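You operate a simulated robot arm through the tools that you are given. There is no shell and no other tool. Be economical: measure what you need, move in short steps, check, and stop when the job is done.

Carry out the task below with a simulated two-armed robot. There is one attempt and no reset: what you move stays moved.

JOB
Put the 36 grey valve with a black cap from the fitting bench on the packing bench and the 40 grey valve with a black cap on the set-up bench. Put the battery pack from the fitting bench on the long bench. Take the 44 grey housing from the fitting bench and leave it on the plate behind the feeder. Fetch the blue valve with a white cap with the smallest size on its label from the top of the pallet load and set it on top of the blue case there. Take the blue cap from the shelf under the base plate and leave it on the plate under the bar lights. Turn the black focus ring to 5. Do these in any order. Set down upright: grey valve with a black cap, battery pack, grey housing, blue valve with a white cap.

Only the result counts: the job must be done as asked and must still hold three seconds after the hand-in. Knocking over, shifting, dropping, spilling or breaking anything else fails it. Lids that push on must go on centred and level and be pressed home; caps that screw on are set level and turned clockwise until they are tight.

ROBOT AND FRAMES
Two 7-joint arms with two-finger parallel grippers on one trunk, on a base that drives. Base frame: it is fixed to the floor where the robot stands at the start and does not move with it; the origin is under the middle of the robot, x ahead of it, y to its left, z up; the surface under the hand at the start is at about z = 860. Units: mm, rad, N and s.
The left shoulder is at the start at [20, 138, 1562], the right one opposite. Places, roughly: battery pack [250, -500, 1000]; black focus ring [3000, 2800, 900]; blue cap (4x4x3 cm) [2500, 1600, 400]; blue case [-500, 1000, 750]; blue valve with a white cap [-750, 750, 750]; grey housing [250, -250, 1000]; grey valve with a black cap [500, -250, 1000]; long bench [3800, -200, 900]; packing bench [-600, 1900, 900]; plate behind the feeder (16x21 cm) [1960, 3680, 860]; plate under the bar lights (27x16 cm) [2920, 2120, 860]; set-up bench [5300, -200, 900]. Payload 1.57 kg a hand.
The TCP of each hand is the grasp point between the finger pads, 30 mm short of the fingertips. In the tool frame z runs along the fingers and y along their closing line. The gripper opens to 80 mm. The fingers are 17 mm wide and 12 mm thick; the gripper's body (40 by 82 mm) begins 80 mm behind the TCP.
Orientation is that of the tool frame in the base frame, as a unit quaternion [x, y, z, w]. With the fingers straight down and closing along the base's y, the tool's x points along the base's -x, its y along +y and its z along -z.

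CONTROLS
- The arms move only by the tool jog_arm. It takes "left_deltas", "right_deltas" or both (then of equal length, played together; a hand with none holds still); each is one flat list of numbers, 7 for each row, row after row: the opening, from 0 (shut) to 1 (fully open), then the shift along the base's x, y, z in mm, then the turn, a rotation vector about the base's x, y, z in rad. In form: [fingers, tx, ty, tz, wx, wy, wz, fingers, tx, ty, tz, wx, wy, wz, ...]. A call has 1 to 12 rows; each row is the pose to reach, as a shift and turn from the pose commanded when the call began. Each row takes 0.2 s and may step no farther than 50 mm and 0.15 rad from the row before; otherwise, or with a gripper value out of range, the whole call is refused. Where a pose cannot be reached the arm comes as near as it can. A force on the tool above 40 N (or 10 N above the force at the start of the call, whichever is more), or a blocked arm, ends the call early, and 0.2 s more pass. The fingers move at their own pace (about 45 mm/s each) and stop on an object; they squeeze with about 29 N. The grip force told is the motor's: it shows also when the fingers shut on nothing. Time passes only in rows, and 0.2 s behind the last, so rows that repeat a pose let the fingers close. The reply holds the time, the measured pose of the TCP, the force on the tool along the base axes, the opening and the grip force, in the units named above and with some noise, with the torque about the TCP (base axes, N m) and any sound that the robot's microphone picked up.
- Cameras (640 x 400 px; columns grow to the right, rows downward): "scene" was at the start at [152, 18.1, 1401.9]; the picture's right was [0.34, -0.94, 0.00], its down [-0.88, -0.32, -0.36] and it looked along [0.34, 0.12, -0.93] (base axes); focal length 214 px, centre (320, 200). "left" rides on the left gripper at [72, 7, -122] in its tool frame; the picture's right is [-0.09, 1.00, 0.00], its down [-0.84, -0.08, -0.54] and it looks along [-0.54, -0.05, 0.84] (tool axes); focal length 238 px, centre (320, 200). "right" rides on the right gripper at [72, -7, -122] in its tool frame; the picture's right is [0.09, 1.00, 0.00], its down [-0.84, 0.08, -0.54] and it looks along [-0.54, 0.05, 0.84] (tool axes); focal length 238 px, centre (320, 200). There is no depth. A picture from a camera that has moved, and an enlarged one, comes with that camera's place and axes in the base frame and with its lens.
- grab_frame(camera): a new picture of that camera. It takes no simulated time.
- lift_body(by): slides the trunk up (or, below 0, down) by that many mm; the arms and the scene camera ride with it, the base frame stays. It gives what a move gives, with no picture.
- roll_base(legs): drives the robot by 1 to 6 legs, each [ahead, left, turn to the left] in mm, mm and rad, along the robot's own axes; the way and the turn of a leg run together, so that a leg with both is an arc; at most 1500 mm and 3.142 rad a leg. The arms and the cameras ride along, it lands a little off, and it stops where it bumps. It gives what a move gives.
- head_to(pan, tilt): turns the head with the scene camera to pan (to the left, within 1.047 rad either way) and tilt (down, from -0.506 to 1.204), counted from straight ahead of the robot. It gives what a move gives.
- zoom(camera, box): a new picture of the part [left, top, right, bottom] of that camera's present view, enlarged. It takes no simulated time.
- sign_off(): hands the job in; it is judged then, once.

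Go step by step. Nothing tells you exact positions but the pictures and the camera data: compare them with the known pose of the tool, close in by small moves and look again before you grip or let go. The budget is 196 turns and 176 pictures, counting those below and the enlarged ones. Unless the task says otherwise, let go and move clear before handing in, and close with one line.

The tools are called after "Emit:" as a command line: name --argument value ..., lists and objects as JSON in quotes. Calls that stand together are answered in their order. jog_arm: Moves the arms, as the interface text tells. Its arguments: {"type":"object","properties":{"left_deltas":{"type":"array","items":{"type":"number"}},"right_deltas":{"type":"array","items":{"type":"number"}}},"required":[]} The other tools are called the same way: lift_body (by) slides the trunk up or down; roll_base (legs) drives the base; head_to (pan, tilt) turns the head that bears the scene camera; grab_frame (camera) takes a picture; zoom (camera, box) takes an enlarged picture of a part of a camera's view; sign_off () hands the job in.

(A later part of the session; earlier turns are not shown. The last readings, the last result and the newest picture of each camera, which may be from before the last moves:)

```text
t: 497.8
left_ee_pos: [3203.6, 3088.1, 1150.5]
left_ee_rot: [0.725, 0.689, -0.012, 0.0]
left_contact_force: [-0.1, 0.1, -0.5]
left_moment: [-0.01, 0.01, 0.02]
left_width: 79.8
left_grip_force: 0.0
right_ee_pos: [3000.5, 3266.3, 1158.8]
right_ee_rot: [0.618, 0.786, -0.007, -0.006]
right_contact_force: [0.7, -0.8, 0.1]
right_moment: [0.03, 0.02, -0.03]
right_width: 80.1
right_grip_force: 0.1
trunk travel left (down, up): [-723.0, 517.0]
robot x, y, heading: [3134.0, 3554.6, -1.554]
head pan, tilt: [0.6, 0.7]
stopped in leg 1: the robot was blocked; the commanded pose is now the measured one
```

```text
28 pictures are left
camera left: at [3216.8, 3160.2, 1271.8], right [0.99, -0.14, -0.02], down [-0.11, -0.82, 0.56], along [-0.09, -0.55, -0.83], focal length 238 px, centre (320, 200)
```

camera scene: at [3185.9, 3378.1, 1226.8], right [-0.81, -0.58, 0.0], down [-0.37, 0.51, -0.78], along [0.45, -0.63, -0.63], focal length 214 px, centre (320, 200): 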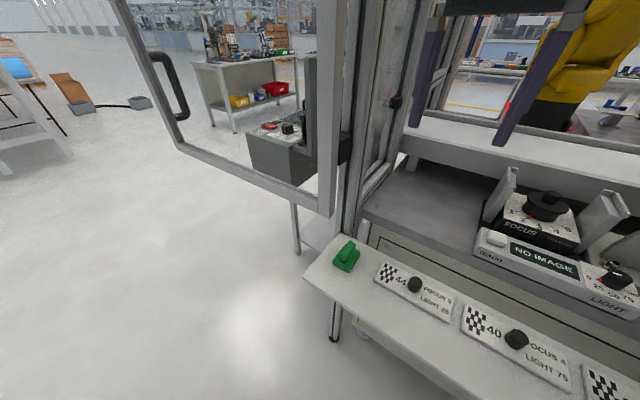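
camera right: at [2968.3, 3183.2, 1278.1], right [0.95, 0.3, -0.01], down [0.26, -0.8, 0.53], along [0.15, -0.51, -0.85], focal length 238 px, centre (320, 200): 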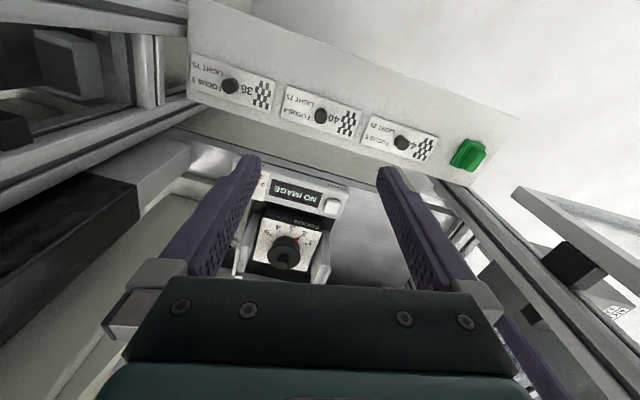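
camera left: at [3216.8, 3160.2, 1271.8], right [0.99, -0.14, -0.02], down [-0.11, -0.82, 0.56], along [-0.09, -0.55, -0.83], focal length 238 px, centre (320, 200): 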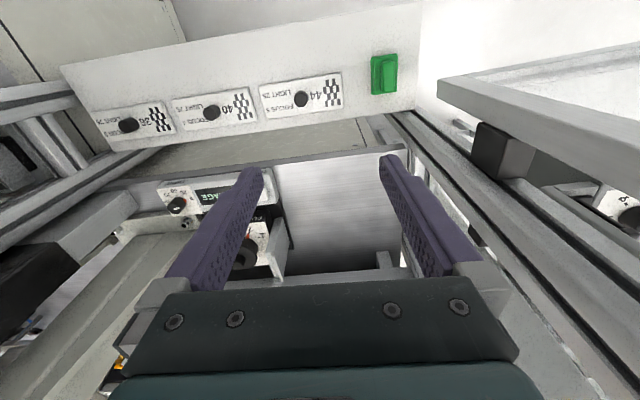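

Emit:
head_to --pan -1.0 --tilt 0.3

Emit:
grab_frame --camera "scene"

```text
t: 499.5
left_ee_pos: [3202.5, 3086.4, 1152.2]
left_ee_rot: [0.727, 0.687, -0.012, 0.0]
left_contact_force: [-0.9, -0.2, -0.1]
left_moment: [-0.05, -0.03, -0.01]
left_width: 79.9
left_grip_force: 0.1
right_ee_pos: [3000.4, 3265.8, 1159.5]
right_ee_rot: [0.618, 0.786, -0.007, -0.004]
right_contact_force: [-0.9, 0.0, -0.7]
right_moment: [-0.03, -0.04, 0.01]
right_width: 79.9
right_grip_force: 0.1
trunk travel left (down, up): [-723.0, 517.0]
robot x, y, heading: [3125.3, 3556.2, -1.552]
head pan, tilt: [-1.0, 0.3]
```

```text
27 pictures are left
camera scene: at [3058.4, 3395.7, 1260.9], right [-0.56, 0.83, -0.01], down [0.25, 0.16, -0.95], along [-0.79, -0.54, -0.3], focal length 214 px, centre (320, 200)
```

scene: 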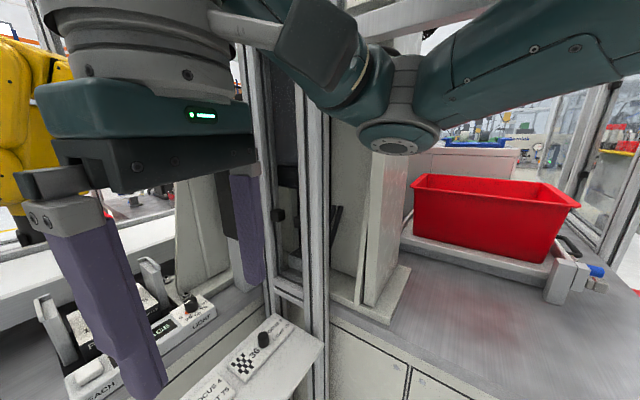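

The right elbow is wedged against the cell column. Stretching the right hand forward to pull the elbow in.

Emit:
jog_arm --right_deltas '[1, 5, -40, 0, 0, 0, 0, 1, 10, -80, 0, 0, 0, 0, 1, 15, -120, 0, 0, 0, 0, 1, 20, -150, 0, 0, 0, 0]'

Emit:
roll_base --legs '[[0, 30, 0], [-250, 0, 0]]'

```text
t: 500.5
left_ee_pos: [3201.9, 3085.5, 1152.5]
left_ee_rot: [0.726, 0.688, -0.013, 0.0]
left_contact_force: [-1.0, 0.0, 0.2]
left_moment: [0.01, 0.0, -0.01]
left_width: 80.0
left_grip_force: 0.1
right_ee_pos: [3018.8, 3113.4, 1162.2]
right_ee_rot: [0.618, 0.786, -0.009, -0.004]
right_contact_force: [0.4, 0.6, 0.0]
right_moment: [0.02, 0.0, 0.03]
right_width: 80.1
right_grip_force: 0.2
trunk travel left (down, up): [-723.0, 517.0]
robot x, y, heading: [3128.8, 3557.2, -1.55]
head pan, tilt: [-1.0, 0.3]
```

```text
t: 502.7
left_ee_pos: [3220.0, 3342.6, 1146.4]
left_ee_rot: [0.727, 0.687, -0.012, -0.006]
left_contact_force: [0.8, 0.8, 0.0]
left_moment: [0.04, -0.01, -0.03]
left_width: 80.0
left_grip_force: 0.0
right_ee_pos: [3037.8, 3370.6, 1158.2]
right_ee_rot: [0.62, 0.785, -0.007, -0.009]
right_contact_force: [0.1, -0.3, -1.0]
right_moment: [-0.01, 0.01, 0.0]
right_width: 80.0
right_grip_force: 0.1
trunk travel left (down, up): [-723.0, 517.0]
robot x, y, heading: [3152.2, 3803.2, -1.552]
head pan, tilt: [-1.0, 0.3]
```

Freed; with both arms stretched forward the robot is narrow. Lowering a bit and driving straight in so the right hand comes over the dial.

Emit:
lift_body --by -110

Emit:
roll_base --legs '[[300, -50, -0.018], [235, 0, 0]]'

Emit:
grab_frame --camera "right"

```text
t: 504.1
left_ee_pos: [3219.3, 3342.7, 1036.1]
left_ee_rot: [0.727, 0.687, -0.013, -0.006]
left_contact_force: [-0.6, 0.3, -0.6]
left_moment: [-0.02, 0.01, -0.01]
left_width: 79.8
left_grip_force: 0.0
right_ee_pos: [3036.3, 3369.8, 1048.0]
right_ee_rot: [0.62, 0.785, -0.007, -0.009]
right_contact_force: [-0.2, 0.0, -0.2]
right_moment: [0.01, 0.02, 0.01]
right_width: 79.9
right_grip_force: 0.0
trunk travel left (down, up): [-613.0, 627.0]
robot x, y, heading: [3153.9, 3801.9, -1.551]
head pan, tilt: [-1.0, 0.3]
```

```text
t: 505.6
left_ee_pos: [3198.4, 3178.3, 1037.7]
left_ee_rot: [0.735, 0.678, -0.009, -0.001]
left_contact_force: [-0.1, 0.6, -0.2]
left_moment: [0.01, -0.03, 0.01]
left_width: 80.0
left_grip_force: 0.1
right_ee_pos: [3014.6, 3210.7, 1047.3]
right_ee_rot: [0.629, 0.777, -0.003, -0.005]
right_contact_force: [0.3, 0.2, 0.1]
right_moment: [-0.01, 0.02, 0.06]
right_width: 80.1
right_grip_force: 0.2
trunk travel left (down, up): [-613.0, 627.0]
robot x, y, heading: [3133.2, 3641.6, -1.582]
head pan, tilt: [-1.0, 0.3]
stopped in leg 1: the robot was blocked; the commanded pose is now the measured one
```

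```text
26 pictures are left
camera right: at [2995.9, 3279.9, 1168.0], right [0.95, 0.3, -0.01], down [0.26, -0.8, 0.54], along [0.15, -0.52, -0.84], focal length 238 px, centre (320, 200)
```

right: 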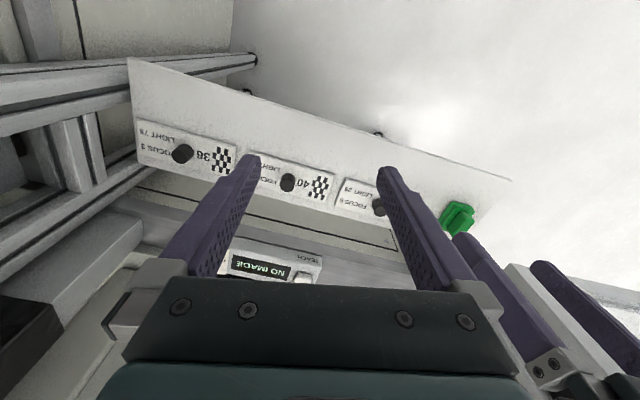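

Emit:
roll_base --legs '[[0, 45, 0.012], [200, 0, 0], [180, 0, 0]]'

Emit:
grab_frame --camera "right"

```text
t: 508.6
left_ee_pos: [3262.1, 2904.0, 1030.8]
left_ee_rot: [0.721, 0.692, -0.006, -0.007]
left_contact_force: [0.1, -0.4, -0.1]
left_moment: [0.03, -0.01, -0.01]
left_width: 80.0
left_grip_force: 0.1
right_ee_pos: [3077.9, 2928.6, 1041.3]
right_ee_rot: [0.613, 0.79, 0.0, -0.012]
right_contact_force: [0.1, -0.7, 0.0]
right_moment: [-0.01, 0.01, -0.01]
right_width: 80.0
right_grip_force: 0.0
trunk travel left (down, up): [-613.0, 627.0]
robot x, y, heading: [3183.8, 3355.4, -1.534]
head pan, tilt: [-1.0, 0.3]
stopped in leg 3: the robot was blocked; the commanded pose is now the measured one
```

```text
25 pictures are left
camera right: at [3056.3, 2994.8, 1163.7], right [0.94, 0.34, -0.01], down [0.29, -0.8, 0.53], along [0.17, -0.5, -0.85], focal length 238 px, centre (320, 200)
```

right: 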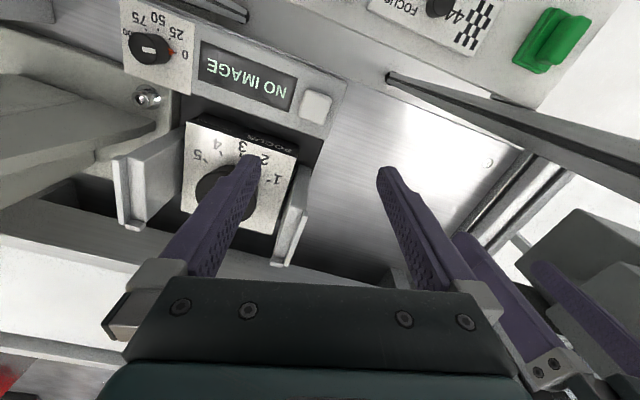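

The right hand is now near the dial. I'll reach over it with the fingers tilted forward 0.35 rad to gain reach, and look.

Emit:
jog_arm --right_deltas '[1, -15, -15, 0, -0.09, 0, 0, 1, -35, -40, 0, -0.18, 0, 0, 1, -55, -70, 0, -0.27, 0, 0, 1, -75, -100, 0, -0.36, 0, 0]'

Emit:
grab_frame --camera "right"

```text
t: 509.6
left_ee_pos: [3262.2, 2906.7, 1029.5]
left_ee_rot: [0.722, 0.692, -0.004, -0.008]
left_contact_force: [-0.7, 0.3, -0.2]
left_moment: [-0.02, 0.0, -0.02]
left_width: 80.0
left_grip_force: 0.0
right_ee_pos: [3003.7, 2832.0, 1036.1]
right_ee_rot: [0.606, 0.777, -0.139, 0.099]
right_contact_force: [-0.2, -0.1, 0.3]
right_moment: [0.01, -0.01, 0.05]
right_width: 79.9
right_grip_force: 0.1
trunk travel left (down, up): [-613.0, 627.0]
robot x, y, heading: [3182.9, 3353.5, -1.54]
head pan, tilt: [-1.0, 0.3]
```

```text
24 pictures are left
camera right: at [2982.4, 2937.1, 1128.2], right [0.94, 0.31, -0.13], down [0.29, -0.57, 0.77], along [0.17, -0.76, -0.62], focal length 238 px, centre (320, 200)
```

right: 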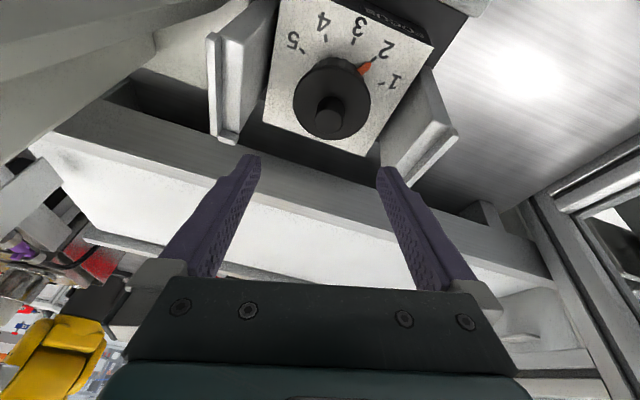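

Pointer is at 2; the scale runs 1→5 counter-clockwise seen from above, ~26° per step, so about +77° is needed. Lowering slightly, pre-rotating the hand −0.65 rad and bringing the fingertips around the small top knob.

Emit:
lift_body --by -45

Emit:
jog_arm --right_deltas '[0.55, 0, 1, 0, 0, 0, -0.14, 0.55, 0, 2, 0, 0, 0, -0.28, 0.55, 0, 2, 0, 0, 0, -0.42, 0.55, 1, 2, 0, 0, 0, -0.56, 0.55, 1, 2, 0, 0, 0, -0.65, 0.55, 1, 2, -15, 0, 0, -0.65]'

Emit:
grab_frame --camera "right"

```text
t: 510.5
left_ee_pos: [3261.7, 2905.8, 984.5]
left_ee_rot: [0.721, 0.693, -0.004, -0.008]
left_contact_force: [-1.0, 0.2, 0.0]
left_moment: [0.01, 0.02, 0.0]
left_width: 80.0
left_grip_force: 0.1
right_ee_pos: [3004.3, 2832.0, 991.6]
right_ee_rot: [0.607, 0.777, -0.138, 0.099]
right_contact_force: [0.7, 0.4, 0.6]
right_moment: [-0.01, -0.02, 0.0]
right_width: 80.0
right_grip_force: 0.1
trunk travel left (down, up): [-568.0, 672.0]
robot x, y, heading: [3187.4, 3349.4, -1.537]
head pan, tilt: [-1.0, 0.3]
```

```text
t: 511.9
left_ee_pos: [3261.9, 2904.2, 985.8]
left_ee_rot: [0.722, 0.692, -0.004, -0.009]
left_contact_force: [-0.4, -0.3, 0.3]
left_moment: [-0.02, 0.01, 0.0]
left_width: 80.1
left_grip_force: 0.1
right_ee_pos: [3005.7, 2832.6, 977.2]
right_ee_rot: [0.823, 0.542, -0.165, 0.044]
right_contact_force: [0.1, 1.2, 4.0]
right_moment: [0.0, -0.09, 0.0]
right_width: 43.3
right_grip_force: 0.0
trunk travel left (down, up): [-568.0, 672.0]
robot x, y, heading: [3183.8, 3347.6, -1.54]
head pan, tilt: [-1.0, 0.3]
```

```text
23 pictures are left
camera right: at [3053.7, 2928.9, 1069.5], right [0.94, -0.33, -0.13], down [-0.11, -0.63, 0.77], along [-0.34, -0.7, -0.62], focal length 238 px, centre (320, 200)
```

right: 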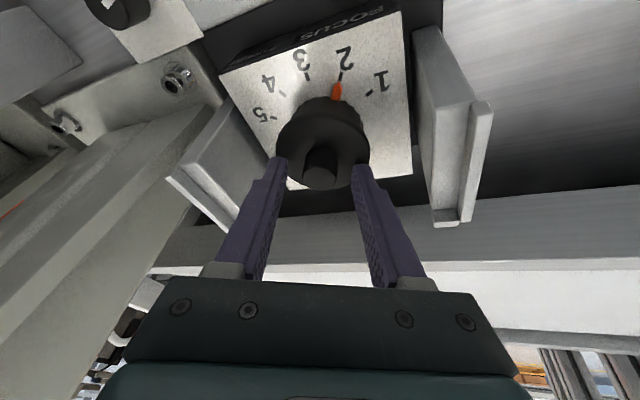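

Emit:
jog_arm --right_deltas '[0.55, 0, 2, -6, 0, 0, 0, 0.55, 0, 3, -10, 0, 0, 0, 0.55, 0, 3, -10, 0, 0, 0]'

Emit:
zoom --camera "right" --box '[220, 60, 420, 220]'

```text
t: 512.4
left_ee_pos: [3261.8, 2901.7, 986.1]
left_ee_rot: [0.721, 0.693, -0.008, -0.008]
left_contact_force: [0.0, 0.3, 0.1]
left_moment: [-0.03, -0.03, 0.02]
left_width: 80.1
left_grip_force: 0.1
right_ee_pos: [3007.5, 2829.4, 980.0]
right_ee_rot: [0.821, 0.543, -0.171, 0.052]
right_contact_force: [0.3, 0.0, -0.9]
right_moment: [0.0, -0.01, 0.01]
right_width: 43.8
right_grip_force: 0.1
trunk travel left (down, up): [-568.0, 672.0]
robot x, y, heading: [3186.4, 3355.7, -1.534]
head pan, tilt: [-1.0, 0.3]
stopped in row 2 (right hand): the force on the tool passed its limit at 45 N (the readings are from after the stop); the commanded pose is now the measured one
```

```text
2.50 times, centred on (320, 140) of right
camera zoom: at [3054.3, 2927.0, 1068.3], right [0.94, -0.32, -0.13], down [-0.1, -0.61, 0.78], along [-0.33, -0.72, -0.61], focal length 596 px, centre (320, 350)
```

zoom: 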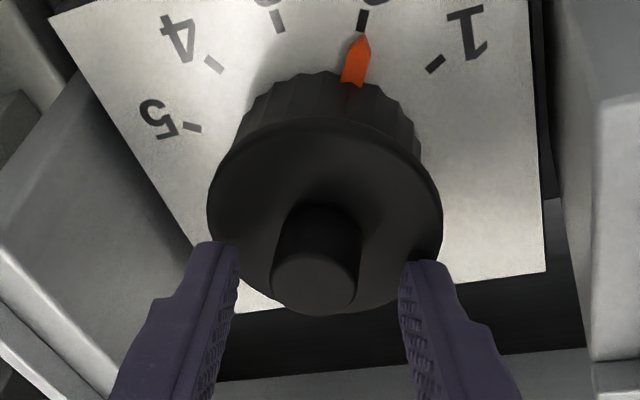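

Ring top is at z≈951; ticks are 30° apart, so 2→5 is +90°. Centring the pads on the small knob and gripping.

Emit:
jog_arm --right_deltas '[0.55, 3, 8, 4, 0, 0, 0, 0.55, 7, 17, 4, 0, 0, 0, 0.3, 7, 17, 4, 0, 0, 0, 0.1, 7, 17, 4, 0, 0, 0, 0, 7, 17, 4, 0, 0, 0, 0, 7, 17, 4, 0, 0, 0]'

Emit:
grab_frame --camera "right"

```text
t: 513.8
left_ee_pos: [3261.1, 2904.4, 987.0]
left_ee_rot: [0.721, 0.693, -0.005, -0.009]
left_contact_force: [0.6, 0.2, 0.7]
left_moment: [-0.03, -0.03, 0.0]
left_width: 79.8
left_grip_force: 0.0
right_ee_pos: [3014.8, 2846.7, 982.8]
right_ee_rot: [0.821, 0.542, -0.169, 0.052]
right_contact_force: [-1.4, -0.5, 0.9]
right_moment: [-0.04, 0.04, -0.02]
right_width: 18.7
right_grip_force: 28.7
trunk travel left (down, up): [-568.0, 672.0]
robot x, y, heading: [3186.1, 3350.4, -1.537]
head pan, tilt: [-1.0, 0.3]
```

```text
21 pictures are left
camera right: at [3061.4, 2945.4, 1072.1], right [0.94, -0.32, -0.13], down [-0.11, -0.62, 0.78], along [-0.33, -0.72, -0.61], focal length 238 px, centre (320, 200)
```

right: 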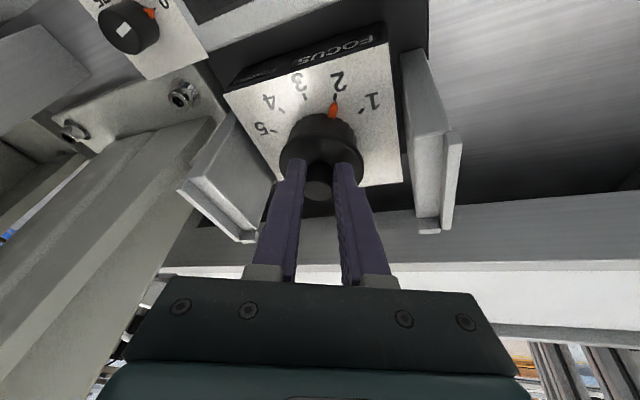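

Gripped. Rotating +90° about the dial axis.

Emit:
jog_arm --right_deltas '[0, -0.75, 0.56, 0, 0, 0, 0.143, 0, -1.6, 1, 0, 0, 0, 0.286, 0, -2.5, 1.3, 0, 0, 0, 0.428, 0, -3.4, 1.5, 0, 0, 0, 0.571, 0, -4.3, 1.6, 0, 0, 0, 0.714, 0, -5.3, 1.5, 0, 0, 0, 0.857, 0, -6.2, 1.3, 0, 0, 0, 1.0, 0, -7.1, 1, 0, 0, 0, 1.143, 0, -7.9, 0.5, 0, 0, 0, 1.285, 0, -8.7, 0, 0, 0, 0, 1.428, 0, -9.3, -0.7, 0, 0, 0, 1.571]'

Emit:
grab_frame --camera "right"

```text
t: 516.2
left_ee_pos: [3262.7, 2904.1, 985.3]
left_ee_rot: [0.721, 0.692, -0.005, -0.008]
left_contact_force: [-0.3, -0.1, -0.5]
left_moment: [-0.04, 0.01, 0.0]
left_width: 80.2
left_grip_force: 0.0
right_ee_pos: [3006.2, 2846.1, 982.2]
right_ee_rot: [0.197, 0.963, -0.078, 0.165]
right_contact_force: [-4.7, -2.3, 11.2]
right_moment: [-0.06, 0.03, -0.04]
right_width: 15.9
right_grip_force: 29.0
trunk travel left (down, up): [-568.0, 672.0]
robot x, y, heading: [3187.5, 3351.9, -1.534]
head pan, tilt: [-1.0, 0.3]
```

```text
20 pictures are left
camera right: at [2906.1, 2892.3, 1070.2], right [0.32, 0.94, -0.12], down [0.6, -0.11, 0.79], along [0.73, -0.33, -0.6], focal length 238 px, centre (320, 200)
```

right: 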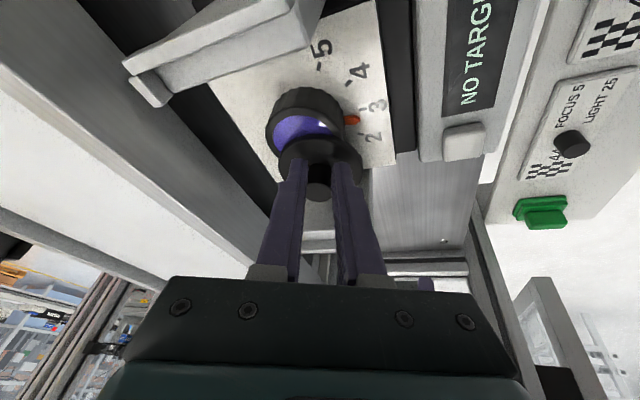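

That small knob belongs to a lens cap, which came loose (the pointer only moved to ~2.5). I'll lift the cap off, set it aside, turn the ring itself, then put the cap back.

Emit:
jog_arm --right_deltas '[0, 0, 0, 15, 0, 0, 0, 0, 0, 0, 40, 0, 0, 0]'

Emit:
zoom --camera "right" --box '[200, 40, 420, 240]'

```text
t: 516.8
left_ee_pos: [3262.6, 2904.3, 985.9]
left_ee_rot: [0.721, 0.693, -0.005, -0.009]
left_contact_force: [-0.2, 0.3, 0.9]
left_moment: [-0.01, 0.0, 0.01]
left_width: 80.1
left_grip_force: 0.0
right_ee_pos: [3005.7, 2847.9, 1021.1]
right_ee_rot: [0.197, 0.963, -0.076, 0.165]
right_contact_force: [1.0, -0.1, -1.0]
right_moment: [0.0, 0.03, -0.01]
right_width: 15.5
right_grip_force: 28.4
trunk travel left (down, up): [-568.0, 672.0]
robot x, y, heading: [3184.3, 3352.9, -1.535]
head pan, tilt: [-1.0, 0.3]
```

```text
2.00 times, centred on (310, 140) of right
camera zoom: at [2905.8, 2892.5, 1108.9], right [0.32, 0.94, -0.11], down [0.6, -0.11, 0.79], along [0.73, -0.32, -0.6], focal length 477 px, centre (340, 320)
```

zoom: 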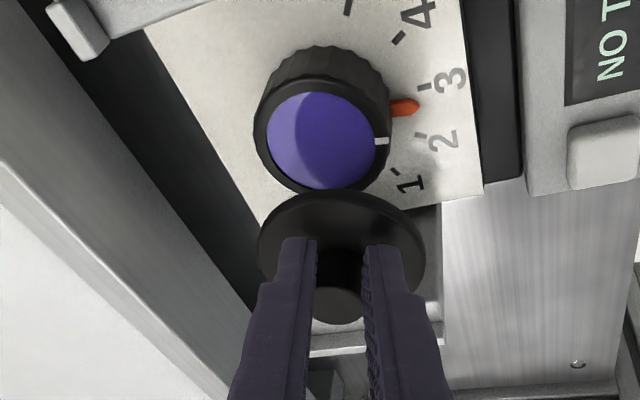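

Axis is near [3004,2829]. Carrying the cap over the guard to the free bench area at x≈3150 and lowering it.

Emit:
jog_arm --right_deltas '[0, 0, 0, 35, 0, 0, 0, 0, 45, 0, 40, 0, 0, 0, 0, 90, 0, 40, 0, 0, 0, 0, 135, 0, 40, 0, 0, 0, 0, 146, 0, 0, 0, 0, 0, 0, 146, 0, -45, 0, 0, 0, 0, 146, 0, -80, 0, 0, 0]'

Emit:
grab_frame --camera "right"

```text
t: 518.4
left_ee_pos: [3262.3, 2904.2, 985.7]
left_ee_rot: [0.721, 0.692, -0.004, -0.009]
left_contact_force: [0.4, 0.2, 0.4]
left_moment: [-0.02, -0.02, -0.01]
left_width: 79.8
left_grip_force: 0.0
right_ee_pos: [3151.2, 2847.0, 941.5]
right_ee_rot: [0.198, 0.963, -0.076, 0.165]
right_contact_force: [0.1, 1.2, 0.4]
right_moment: [-0.01, 0.0, -0.01]
right_width: 0.1
right_grip_force: 22.0
trunk travel left (down, up): [-568.0, 672.0]
robot x, y, heading: [3183.2, 3354.3, -1.53]
head pan, tilt: [-1.0, 0.3]
```

```text
18 pictures are left
camera right: at [3051.8, 2893.0, 1030.0], right [0.33, 0.94, -0.11], down [0.6, -0.11, 0.79], along [0.73, -0.33, -0.6], focal length 238 px, centre (320, 200)
```

right: 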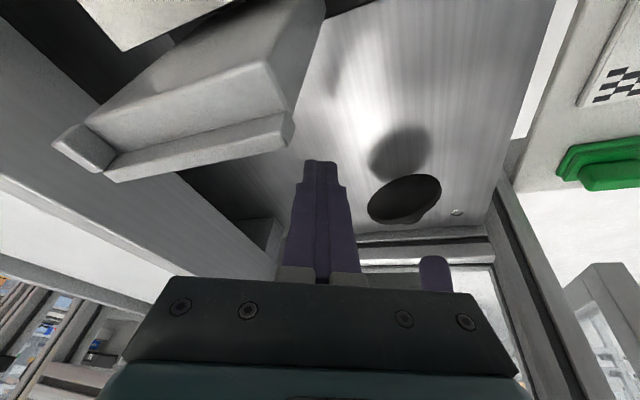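

The cap slipped out onto the bench beside; I'll deal with it after. Moving back over the ring with the hand pre-rotated and open.

Emit:
jog_arm --right_deltas '[0.3, 0, 0, 45, 0, 0, -0.135, 0.6, 0, 0, 75, 0, 0, -0.27, 1, -35, 0, 80, 0, 0, -0.405, 1, -75, 0, 80, 0, 0, -0.54, 1, -115, -3, 80, 0, 0, -0.675, 1, -143, -6, 80, 0, 0, -0.81, 1, -143, -12, 80, 0, 0, -0.945, 1, -143, -12, 80, 0, 0, -1.08, 1, -143, -12, 80, 0, 0, -1.215, 1, -143, -12, 80, 0, 0, -1.35, 1, -143, -12, 75, 0, 0, -1.48, 1, -143, -12, 58, 0, 0, -1.48]'

Emit:
grab_frame --camera "right"

```text
t: 521.0
left_ee_pos: [3261.7, 2904.5, 987.0]
left_ee_rot: [0.721, 0.693, -0.005, -0.009]
left_contact_force: [-0.4, -0.6, 0.1]
left_moment: [0.02, -0.01, -0.03]
left_width: 79.8
left_grip_force: 0.0
right_ee_pos: [3008.3, 2835.1, 999.3]
right_ee_rot: [0.796, 0.579, -0.165, 0.06]
right_contact_force: [-0.5, 0.3, -0.3]
right_moment: [0.02, -0.02, 0.02]
right_width: 80.1
right_grip_force: 0.1
trunk travel left (down, up): [-568.0, 672.0]
robot x, y, heading: [3183.9, 3353.8, -1.534]
head pan, tilt: [-1.0, 0.3]
```

```text
17 pictures are left
camera right: at [3046.0, 2937.4, 1089.3], right [0.96, -0.24, -0.13], down [-0.05, -0.62, 0.78], along [-0.27, -0.74, -0.61], focal length 238 px, centre (320, 200)
```

right: 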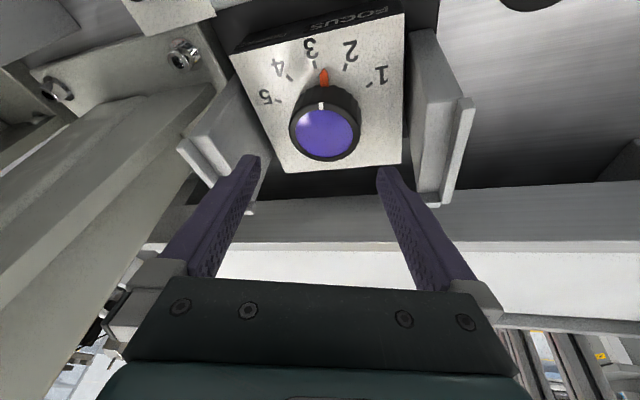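

Pointer ≈2.75 with the ring bare. Descending to grip the ribbed ring.

Emit:
jog_arm --right_deltas '[0.85, -2, 0, -20, 0, 0, 0, 0.85, -2, 0, -40, 0, 0, 0, 0.85, -2, 0, -52, 0, 0, 0, 0.85, -2, 0, -59, 0, 0, 0, 0.5, -2, 0, -59, 0, 0, 0, 0.3, -2, 0, -59, 0, 0, 0, 0.3, -2, 0, -59, 0, 0, 0]'

Emit:
grab_frame --camera "right"

```text
t: 522.0
left_ee_pos: [3262.2, 2903.4, 986.3]
left_ee_rot: [0.72, 0.693, -0.007, -0.008]
left_contact_force: [0.0, 0.6, -0.5]
left_moment: [-0.03, 0.02, -0.01]
left_width: 80.0
left_grip_force: 0.0
right_ee_pos: [3006.7, 2832.4, 946.4]
right_ee_rot: [0.796, 0.579, -0.168, 0.058]
right_contact_force: [-13.3, 8.8, 0.4]
right_moment: [0.19, 0.09, -0.07]
right_width: 58.6
right_grip_force: 7.7
trunk travel left (down, up): [-568.0, 672.0]
robot x, y, heading: [3182.3, 3353.9, -1.535]
head pan, tilt: [-1.0, 0.3]
stopped in row 5 (right hand): the force on the tool passed its limit at 53 N (the readings are from after the stop); the commanded pose is now the measured one
```

```text
16 pictures are left
camera right: at [3043.9, 2934.8, 1036.9], right [0.96, -0.24, -0.13], down [-0.05, -0.62, 0.78], along [-0.27, -0.74, -0.61], focal length 238 px, centre (320, 200)
```

right: 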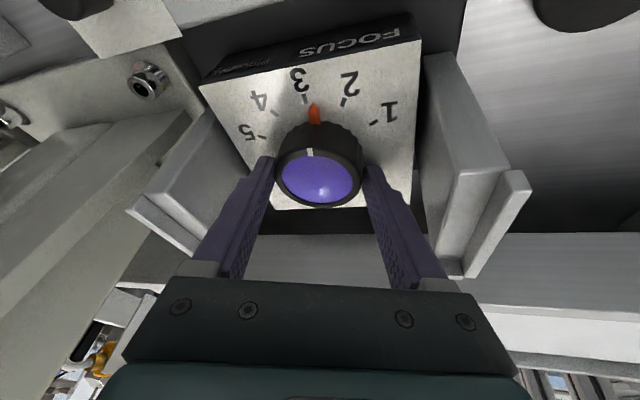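

Emit:
jog_arm --right_deltas '[0.75, -2, 0.5, 0, 0, 0, 0, 0.65, -2, 0.5, -3, 0, 0, 0, 0.5, -2, 0.5, -4, 0, 0, 0, 0.3, -2, 0.5, -4, 0, 0, 0, 0.3, -2, 0.5, -4, 0, 0, 0]'

```text
t: 523.2
left_ee_pos: [3261.8, 2904.7, 987.0]
left_ee_rot: [0.721, 0.693, -0.005, -0.008]
left_contact_force: [0.8, 0.3, -0.3]
left_moment: [0.0, 0.01, 0.01]
left_width: 80.3
left_grip_force: 0.0
right_ee_pos: [3007.7, 2831.6, 946.6]
right_ee_rot: [0.795, 0.579, -0.169, 0.065]
right_contact_force: [-13.3, 5.0, 31.7]
right_moment: [-0.42, -0.4, -0.19]
right_width: 61.5
right_grip_force: 21.3
trunk travel left (down, up): [-568.0, 672.0]
robot x, y, heading: [3183.7, 3349.3, -1.539]
head pan, tilt: [-1.0, 0.3]
```

Gripped at 61 mm. Easing up 4 mm and rotating +67°.

Emit:
jog_arm --right_deltas '[0.2, 0, 0, 4, 0, 0, 0, 0.2, -1, 0.5, 4, 0, 0, 0.146, 0.2, -2, 1, 4, 0, 0, 0.292, 0.2, -3, 1.2, 4, 0, 0, 0.438, 0.2, -4, 1.3, 4, 0, 0, 0.584, 0.2, -5, 1.3, 4, 0, 0, 0.73, 0.2, -6, 1.1, 4, 0, 0, 0.876, 0.2, -7, 0.6, 4, 0, 0, 1.022, 0.2, -8, 0, 4, 0, 0, 1.168]'

Emit:
grab_frame --camera "right"

```text
t: 525.2
left_ee_pos: [3262.1, 2905.2, 986.0]
left_ee_rot: [0.721, 0.693, -0.005, -0.008]
left_contact_force: [0.1, 0.2, -0.4]
left_moment: [0.01, 0.0, -0.02]
left_width: 80.1
left_grip_force: 0.0
right_ee_pos: [2999.5, 2834.7, 947.5]
right_ee_rot: [0.342, 0.923, -0.099, 0.147]
right_contact_force: [-10.9, -9.6, -1.7]
right_moment: [1.37, 0.66, -0.07]
right_width: 56.0
right_grip_force: 45.0
trunk travel left (down, up): [-568.0, 672.0]
robot x, y, heading: [3184.3, 3348.9, -1.536]
head pan, tilt: [-1.0, 0.3]
```

```text
15 pictures are left
camera right: at [2918.7, 2907.4, 1036.2], right [0.59, 0.8, -0.11], down [0.54, -0.29, 0.79], along [0.59, -0.53, -0.61], focal length 238 px, centre (320, 200)
```

right: 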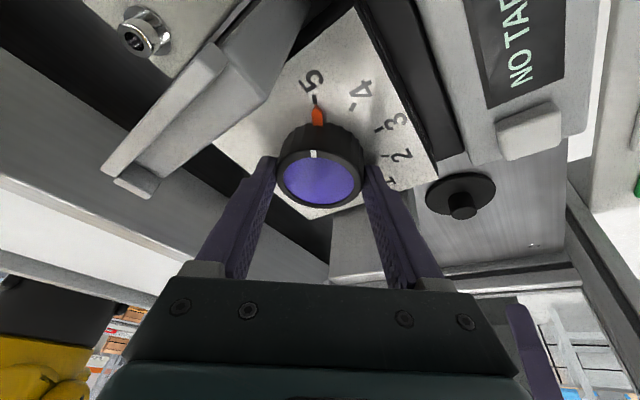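

The pointer is at 5, and the cap is standing upright on the bench. Releasing the ring gently and rising.

Emit:
jog_arm --right_deltas '[0.6, 0, 0, 0, 0, 0, 0, 0.8, 0, 0, 0, 0, 0, 0, 0.9, 0, 0, 0, 0, 0, 0, 0.9, 0, 0, 30, 0, 0, 0, 0.9, 0, 0, 70, 0, 0, 0, 0.9, 0, 10, 95, 0, 0, 0]'

Emit:
grab_frame --camera "right"

```text
t: 526.6
left_ee_pos: [3262.5, 2904.3, 985.8]
left_ee_rot: [0.721, 0.693, -0.006, -0.008]
left_contact_force: [-0.8, -0.8, 0.2]
left_moment: [0.03, 0.01, -0.03]
left_width: 79.8
left_grip_force: 0.0
right_ee_pos: [2998.2, 2842.1, 1041.3]
right_ee_rot: [0.344, 0.922, -0.098, 0.15]
right_contact_force: [-0.1, -0.5, 0.0]
right_moment: [-0.03, -0.01, -0.01]
right_width: 72.4
right_grip_force: 0.0
trunk travel left (down, up): [-568.0, 672.0]
robot x, y, heading: [3183.0, 3353.7, -1.539]
head pan, tilt: [-1.0, 0.3]
```

```text
14 pictures are left
camera right: at [2917.3, 2916.2, 1129.8], right [0.6, 0.8, -0.11], down [0.54, -0.29, 0.79], along [0.6, -0.53, -0.6], focal length 238 px, centre (320, 200)
```

right: 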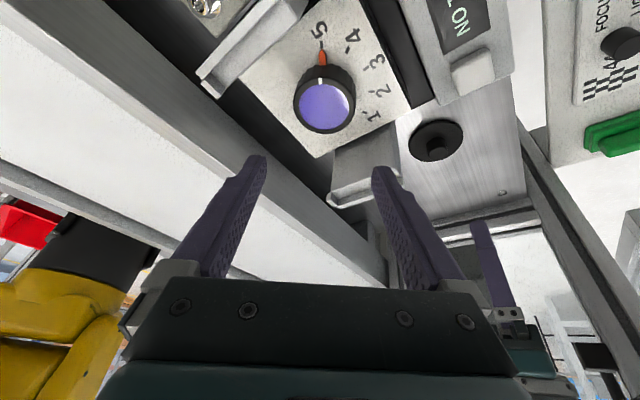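

Pointer sits on 5. Now fetching the cap at about [3160,2896]: raising the left hand out of the way and bringing the right hand above it.

Emit:
jog_arm --left_deltas '[0.5, 0, 0, 40, 0, 0, 0, 0, 0, 0, 80, 0, 0, 0, 0, 5, 0, 120, 0, 0, 0, 0, 10, 0, 120, 0, 0, 0, 0, 10, 0, 120, 0, 0, 0, 0, 10, 0, 120, 0, 0, 0]' --right_deltas '[0.6, 40, 10, 0, 0, 0, -0.13, 0.6, 80, 25, 0, 0, 0, -0.27, 0.6, 120, 40, 0, 0, 0, -0.41, 0.6, 155, 55, 0, 0, 0, -0.54, 0.6, 162, 61, -40, 0, 0, -0.54, 0.6, 162, 61, -81, 0, 0, -0.54]'

Emit:
grab_frame --camera "right"

```text
t: 527.4
left_ee_pos: [3255.2, 2944.7, 1007.8]
left_ee_rot: [0.731, 0.676, 0.061, -0.068]
left_contact_force: [0.2, -0.3, 0.0]
left_moment: [-0.03, 0.04, -0.02]
left_width: 16.3
left_grip_force: 0.7
left hand out of reach, approached as far as the arm can: row 2, 3
right_ee_pos: [3099.0, 2870.0, 1043.6]
right_ee_rot: [0.492, 0.852, -0.125, 0.128]
right_contact_force: [-0.6, 0.2, 0.0]
right_moment: [0.0, 0.0, 0.01]
right_width: 47.8
right_grip_force: 0.1
trunk travel left (down, up): [-568.0, 672.0]
robot x, y, heading: [3184.3, 3355.1, -1.532]
head pan, tilt: [-1.0, 0.3]
stopped in row 3 (left hand): the arm was blocked; the commanded pose is now the measured one
```

```text
13 pictures are left
camera right: at [3046.7, 2966.5, 1131.8], right [0.82, 0.56, -0.12], down [0.42, -0.45, 0.79], along [0.38, -0.7, -0.61], focal length 238 px, centre (320, 200)
```

right: 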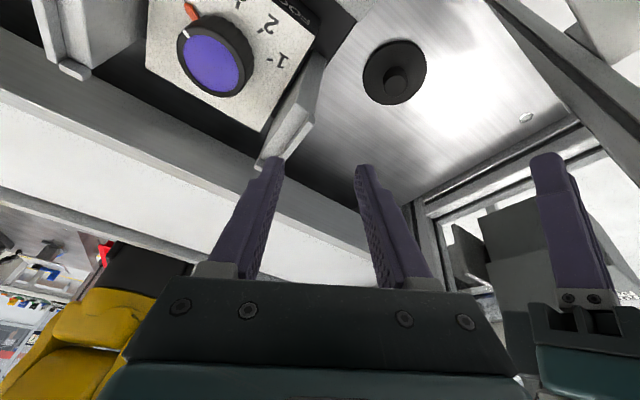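

Emit:
jog_arm --right_deltas '[0.6, 28, 15, 0, 0, 0, -0.13, 0.6, 57, 30, -20, 0, 0, -0.27, 0.6, 57, 30, -65, 0, 0, -0.27, 0.6, 57, 30, -110, 0, 0, -0.27, 0.6, 57, 30, -135, 0, 0, -0.27, 0.6, 57, 30, -150, 0, 0, -0.27, 0.3, 57, 30, -150, 0, 0, -0.27, 0.1, 57, 30, -150, 0, 0, -0.27, 0, 57, 30, -150, 0, 0, -0.27, 0, 57, 30, -150, 0, 0, -0.27]'

Emit:
grab_frame --camera "right"

```text
t: 528.8
left_ee_pos: [3253.5, 2942.9, 1008.0]
left_ee_rot: [0.732, 0.675, 0.062, -0.069]
left_contact_force: [0.5, -0.3, -0.2]
left_moment: [0.01, 0.0, 0.03]
left_width: 0.1
left_grip_force: 21.2
right_ee_pos: [3157.3, 2902.3, 899.4]
right_ee_rot: [0.602, 0.778, -0.143, 0.113]
right_contact_force: [-0.9, -0.5, 1.9]
right_moment: [0.0, 0.02, 0.0]
right_width: 25.5
right_grip_force: 0.3
trunk travel left (down, up): [-568.0, 672.0]
robot x, y, heading: [3183.2, 3353.1, -1.534]
head pan, tilt: [-1.0, 0.3]
stopped in row 7 (right hand): the force on the tool passed its limit at 46 N (the readings are from after the stop); the commanded pose is now the measured one
```

```text
12 pictures are left
camera right: at [3132.8, 3009.3, 988.5], right [0.94, 0.32, -0.12], down [0.28, -0.54, 0.79], along [0.19, -0.78, -0.6], focal length 238 px, centre (320, 200)
```

right: 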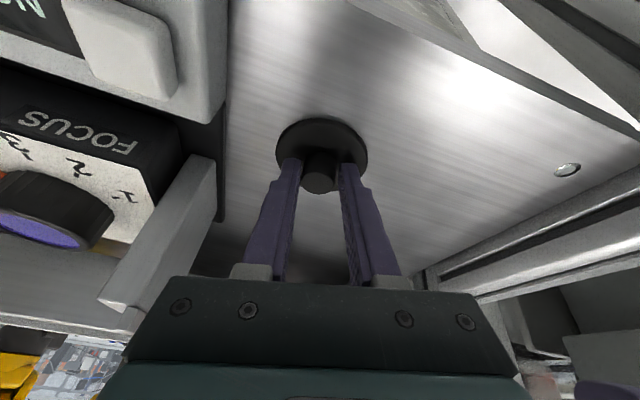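

Emit:
jog_arm --right_deltas '[0.3, 0, 0, 3, 0, 0, 0, 0.1, 0, -3, 3, 0, 0, 0, 0, 0, -3, 3, 0, 0, 0, 0, 0, -3, 3, 0, 0, 0]'

```text
t: 529.8
left_ee_pos: [3254.6, 2944.9, 1008.1]
left_ee_rot: [0.733, 0.674, 0.063, -0.069]
left_contact_force: [-0.4, 0.3, -0.2]
left_moment: [0.01, 0.02, 0.05]
left_width: 0.0
left_grip_force: 21.2
right_ee_pos: [3159.3, 2901.1, 900.7]
right_ee_rot: [0.602, 0.778, -0.14, 0.114]
right_contact_force: [-0.6, -0.2, 6.3]
right_moment: [0.01, -0.11, 0.02]
right_width: 22.0
right_grip_force: 28.8
trunk travel left (down, up): [-568.0, 672.0]
robot x, y, heading: [3184.3, 3351.2, -1.536]
head pan, tilt: [-1.0, 0.3]
```

Cap gripped across its full knob (22 mm). It sat 79 mm higher on the lens; carrying it back over the lens axis at about [3005,2830].

Emit:
jog_arm --right_deltas '[0, 0, 0, 45, 0, 0, 0, 0, 0, 0, 90, 0, 0, 0, 0, 0, 0, 120, 0, 0, 0, 0, -40, -16, 120, 0, 0, 0, 0, -80, -33, 120, 0, 0, 0, 0, -120, -50, 120, 0, 0, 0, 0, -154, -65, 120, 0, 0, 0, 0, -154, -65, 100, 0, 0, 0]'

Emit:
grab_frame --camera "right"

```text
t: 530.9
left_ee_pos: [3253.8, 2943.6, 1008.7]
left_ee_rot: [0.732, 0.675, 0.062, -0.068]
left_contact_force: [0.5, 0.8, 0.8]
left_moment: [0.02, 0.0, -0.01]
left_width: 0.3
left_grip_force: 21.0
right_ee_pos: [3119.7, 2879.0, 1024.1]
right_ee_rot: [0.59, 0.787, -0.131, 0.125]
right_contact_force: [5.4, 3.5, -2.3]
right_moment: [0.15, -0.32, -0.03]
right_width: 21.5
right_grip_force: 29.0
trunk travel left (down, up): [-568.0, 672.0]
robot x, y, heading: [3184.5, 3351.3, -1.533]
head pan, tilt: [-1.0, 0.3]
stopped in row 5 (right hand): the force on the tool passed its limit at 57 N (the readings are from after the stop); the commanded pose is now the measured one
```

```text
11 pictures are left
camera right: at [3087.4, 2983.9, 1111.1], right [0.93, 0.35, -0.09], down [0.28, -0.54, 0.8], along [0.23, -0.77, -0.6], focal length 238 px, centre (320, 200)
```

right: 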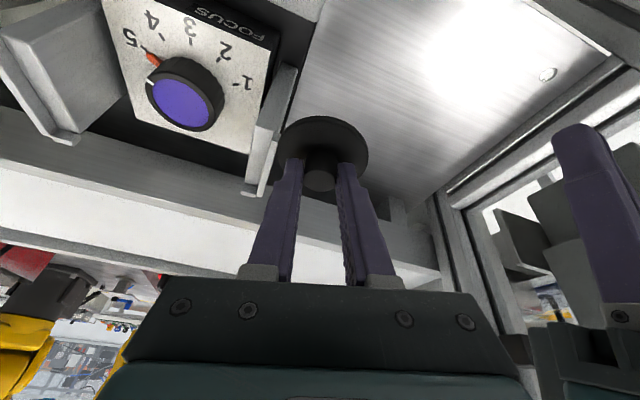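

The cap touched the guard; going higher.

Emit:
jog_arm --right_deltas '[0, 8, 2, 20, 0, 0, 0, 0, 8, 2, 55, 0, 0, 0, 0, -30, -12, 60, 0, 0, 0, 0, -70, -29, 60, 0, 0, 0, 0, -115, -43, 60, 0, 0, 0, 0, -115, -43, 20, 0, 0, 0, 0, -115, -43, -12, 0, 0, 0]'

Emit:
grab_frame --camera "right"

```text
t: 532.5
left_ee_pos: [3253.6, 2946.0, 1007.8]
left_ee_rot: [0.733, 0.674, 0.063, -0.068]
left_contact_force: [-1.1, -0.8, -0.5]
left_moment: [-0.02, -0.01, 0.01]
left_width: 0.0
left_grip_force: 21.5
right_ee_pos: [3002.0, 2831.7, 1008.3]
right_ee_rot: [0.591, 0.786, -0.132, 0.125]
right_contact_force: [-0.2, -0.9, 0.2]
right_moment: [0.0, 0.01, -0.02]
right_width: 21.1
right_grip_force: 29.1
trunk travel left (down, up): [-568.0, 672.0]
robot x, y, heading: [3187.7, 3355.7, -1.533]
head pan, tilt: [-1.0, 0.3]
```

```text
10 pictures are left
camera right: at [2971.0, 2937.7, 1096.4], right [0.93, 0.35, -0.09], down [0.28, -0.54, 0.8], along [0.23, -0.77, -0.6], focal length 238 px, centre (320, 200)
```

right: 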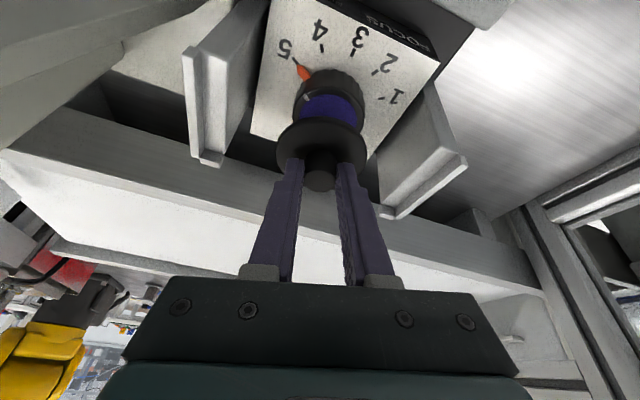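

Emit:
jog_arm --right_deltas '[0, 0, 7, 0, 0, 0, 0, 0, 0, 7, -12, 0, 0, 0, 0, 0, 7, -20, 0, 0, 0]'

Emit:
zoom --camera "right" --box '[220, 50, 420, 220]'

```text
t: 533.3
left_ee_pos: [3254.6, 2944.9, 1007.9]
left_ee_rot: [0.732, 0.674, 0.063, -0.068]
left_contact_force: [0.4, 0.2, 0.3]
left_moment: [-0.01, 0.0, 0.0]
left_width: 0.0
left_grip_force: 21.3
right_ee_pos: [3003.3, 2843.3, 988.3]
right_ee_rot: [0.591, 0.786, -0.132, 0.126]
right_contact_force: [0.7, -0.2, -0.2]
right_moment: [0.01, -0.01, -0.01]
right_width: 20.9
right_grip_force: 29.0
trunk travel left (down, up): [-568.0, 672.0]
robot x, y, heading: [3184.8, 3350.9, -1.534]
head pan, tilt: [-1.0, 0.3]
```

```text
2.35 times, centred on (320, 135) of right
camera zoom: at [2972.5, 2948.2, 1076.7], right [0.93, 0.35, -0.09], down [0.28, -0.54, 0.8], along [0.23, -0.77, -0.6], focal length 561 px, centre (320, 353)
```

zoom: 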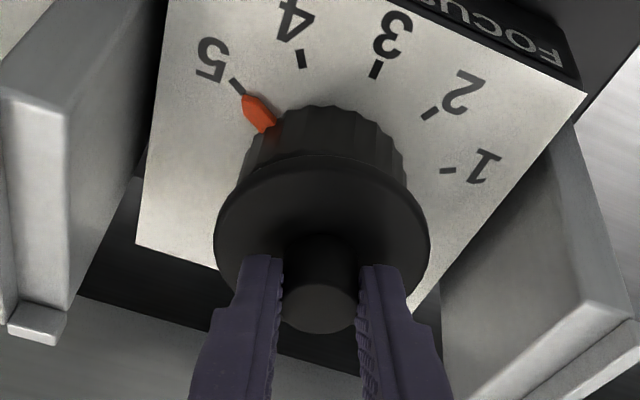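

Alignment looks like the original. Lowering the cap onto the lens.

Emit:
jog_arm --right_deltas '[0, 0, 0, -4, 0, 0, 0, 0, 0, 0, -7, 0, 0, 0, 0, 0, 0, -9, 0, 0, 0]'

Emit:
zoom --camera "right" --box '[220, 50, 420, 220]'

```text
t: 534.1
left_ee_pos: [3254.3, 2944.5, 1006.9]
left_ee_rot: [0.733, 0.674, 0.063, -0.068]
left_contact_force: [-0.1, 0.1, 0.1]
left_moment: [0.01, -0.02, 0.01]
left_width: 0.0
left_grip_force: 21.1
right_ee_pos: [3001.2, 2842.8, 981.7]
right_ee_rot: [0.592, 0.785, -0.131, 0.127]
right_contact_force: [-0.1, 0.8, 3.3]
right_moment: [0.05, -0.04, -0.02]
right_width: 21.1
right_grip_force: 29.0
trunk travel left (down, up): [-568.0, 672.0]
robot x, y, heading: [3186.5, 3353.0, -1.535]
head pan, tilt: [-1.0, 0.3]
```

```text
2.35 times, centred on (320, 135) of right
camera zoom: at [2972.0, 2949.7, 1068.8], right [0.93, 0.35, -0.09], down [0.28, -0.54, 0.8], along [0.23, -0.77, -0.6], focal length 561 px, centre (320, 353)
```

zoom: 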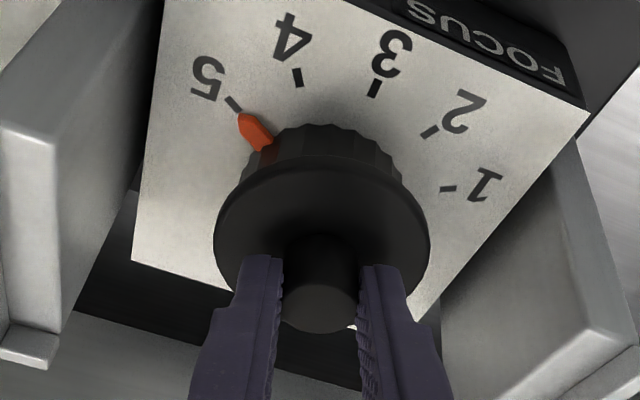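

Touching. Pressing lightly, then releasing and lifting away.

Emit:
jog_arm --right_deltas '[0, 0, 0, -2, 0, 0, 0, 0, 0, 0, -3, 0, 0, 0, 0.3, 0, 0, -1, 0, 0, 0, 0.5, 0, 0, 0, 0, 0, 0, 0.6, 0, 0, 0, 0, 0, 0, 0.6, 0, 5, 30, 0, 0, 0, 0.6, 0, 15, 75, 0, 0, 0]'

Emit:
grab_frame --camera "right"

```text
t: 535.7
left_ee_pos: [3253.7, 2945.6, 1007.6]
left_ee_rot: [0.733, 0.674, 0.063, -0.068]
left_contact_force: [-0.5, -0.5, 0.3]
left_moment: [-0.01, 0.0, 0.02]
left_width: 0.0
left_grip_force: 21.0
right_ee_pos: [3003.2, 2857.9, 1055.7]
right_ee_rot: [0.592, 0.785, -0.132, 0.125]
right_contact_force: [-0.3, 0.7, -0.4]
right_moment: [-0.04, 0.0, 0.01]
right_width: 48.0
right_grip_force: 0.0
trunk travel left (down, up): [-568.0, 672.0]
robot x, y, heading: [3183.0, 3354.8, -1.535]
head pan, tilt: [-1.0, 0.3]
```

```text
7 pictures are left
camera right: at [2973.0, 2963.8, 1144.2], right [0.93, 0.35, -0.09], down [0.28, -0.54, 0.8], along [0.23, -0.77, -0.6], focal length 238 px, centre (320, 200)
```

right: 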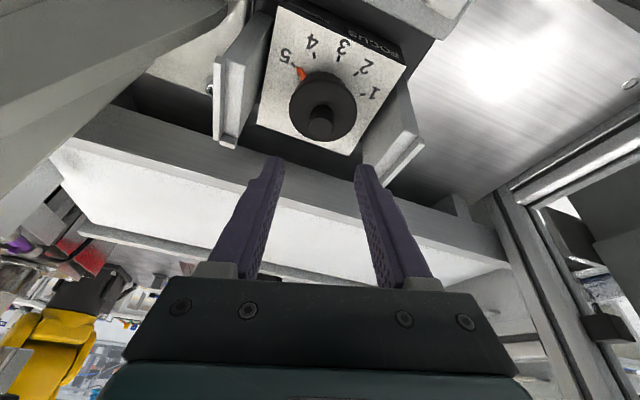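

Cap is back on the lens with the ring at 5. Now the blue cap: backing out, going round the east side to look west at the bar-light station.

Emit:
roll_base --legs '[[-480, 0, 0], [0, 1120, 0], [1480, 0, -0.036], [250, 0, 0], [0, 0, -1.571]]'

Emit:
lift_body --by 230

Emit:
head_to --pan 0.2 --tilt 0.3

Emit:
grab_frame --camera "scene"

```text
t: 546.9
left_ee_pos: [4399.4, 2933.3, 1009.7]
left_ee_rot: [0.737, 0.67, 0.069, -0.059]
left_contact_force: [0.0, -0.7, 0.9]
left_moment: [0.05, 0.01, 0.0]
left_width: 0.0
left_grip_force: 21.0
right_ee_pos: [4148.9, 2849.1, 1052.9]
right_ee_rot: [0.595, 0.782, -0.128, 0.133]
right_contact_force: [0.1, -0.5, 0.5]
right_moment: [0.0, 0.02, 0.02]
right_width: 47.9
right_grip_force: 0.1
trunk travel left (down, up): [-568.0, 672.0]
robot x, y, heading: [4318.2, 3348.5, -1.54]
head pan, tilt: [-1.0, 0.3]
stopped in leg 3: the robot was blocked; the commanded pose is now the measured one
```

```text
t: 549.3
left_ee_pos: [4399.9, 2938.6, 1237.2]
left_ee_rot: [0.737, 0.669, 0.076, -0.06]
left_contact_force: [1.0, -0.9, 0.2]
left_moment: [0.01, 0.04, 0.02]
left_width: 0.1
left_grip_force: 21.6
right_ee_pos: [4148.2, 2853.3, 1278.8]
right_ee_rot: [0.598, 0.781, -0.121, 0.133]
right_contact_force: [0.4, -0.3, 0.6]
right_moment: [0.12, 0.07, 0.0]
right_width: 48.1
right_grip_force: 0.1
trunk travel left (down, up): [-798.0, 442.0]
robot x, y, heading: [4320.0, 3343.0, -1.547]
head pan, tilt: [-1.0, 0.3]
```

```text
t: 550.7
left_ee_pos: [4397.6, 2934.9, 1239.0]
left_ee_rot: [0.737, 0.669, 0.073, -0.06]
left_contact_force: [-1.8, -1.1, 0.7]
left_moment: [0.14, -0.17, -0.03]
left_width: 0.0
left_grip_force: 21.6
right_ee_pos: [4146.7, 2851.6, 1280.1]
right_ee_rot: [0.598, 0.781, -0.124, 0.132]
right_contact_force: [-0.1, -0.9, 0.9]
right_moment: [0.08, -0.06, 0.03]
right_width: 48.2
right_grip_force: 0.0
trunk travel left (down, up): [-798.0, 442.0]
robot x, y, heading: [4320.3, 3346.5, -1.552]
head pan, tilt: [0.201, 0.3]
```

```text
6 pictures are left
camera scene: at [4358.1, 3161.9, 1333.2], right [-0.97, -0.22, -0.03], down [-0.04, 0.3, -0.95], along [0.22, -0.93, -0.3], focal length 214 px, centre (320, 200)
```

scene: 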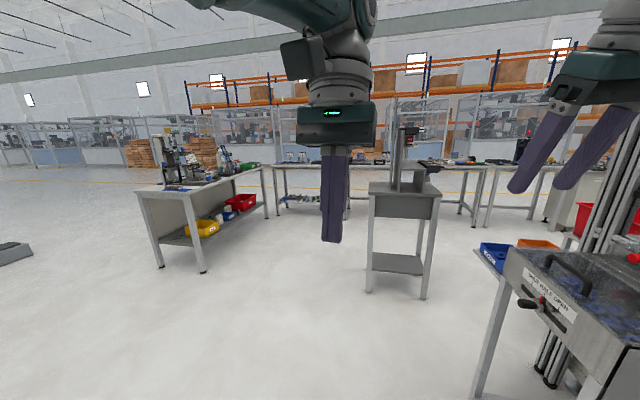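

Sidestepping the device table and continuing south.

Emit:
roll_base --legs '[[-80, 0, 0], [0, 330, -0.02], [1230, 0, 0], [0, 0, -1.571]]'

Emit:
head_to --pan 0.1 --tilt 0.35

Emit:
grab_frame --camera "scene"

```text
t: 563.3
left_ee_pos: [4221.7, 2169.9, 1242.6]
left_ee_rot: [0.993, -0.085, 0.086, -0.001]
left_contact_force: [-0.2, -0.5, -0.4]
left_moment: [-0.01, -0.02, 0.02]
left_width: 0.0
left_grip_force: 20.7
right_ee_pos: [4155.7, 2426.7, 1293.5]
right_ee_rot: [0.978, 0.097, -0.186, -0.015]
right_contact_force: [-0.1, 0.3, 0.4]
right_moment: [-0.01, -0.03, 0.01]
right_width: 48.2
right_grip_force: 0.0
trunk travel left (down, up): [-798.0, 442.0]
robot x, y, heading: [4643.7, 2200.4, 3.089]
head pan, tilt: [0.201, 0.3]
```

```text
t: 564.0
left_ee_pos: [4220.9, 2171.5, 1243.4]
left_ee_rot: [0.993, -0.085, 0.086, 0.0]
left_contact_force: [-0.1, -0.1, 0.3]
left_moment: [-0.02, 0.0, 0.03]
left_width: 0.0
left_grip_force: 21.2
right_ee_pos: [4156.0, 2426.3, 1292.9]
right_ee_rot: [0.978, 0.097, -0.187, -0.015]
right_contact_force: [0.1, -0.6, 0.4]
right_moment: [0.01, -0.04, 0.01]
right_width: 48.2
right_grip_force: 0.1
trunk travel left (down, up): [-798.0, 442.0]
robot x, y, heading: [4644.6, 2200.7, 3.094]
head pan, tilt: [0.099, 0.351]
```

```text
5 pictures are left
camera scene: at [4449.9, 2198.7, 1330.4], right [-0.05, 1.0, 0.0], down [0.34, 0.02, -0.94], along [-0.94, -0.05, -0.34], focal length 214 px, centre (320, 200)
```

scene: 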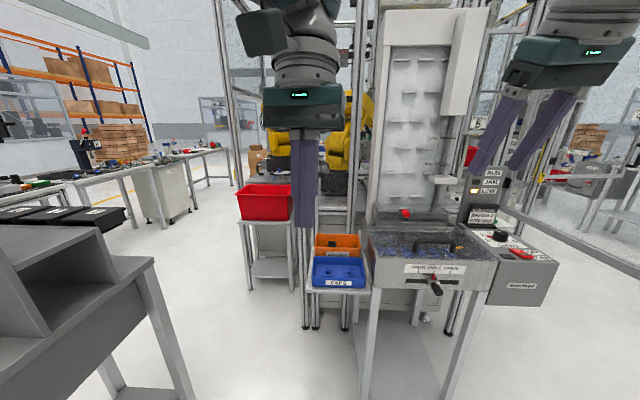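

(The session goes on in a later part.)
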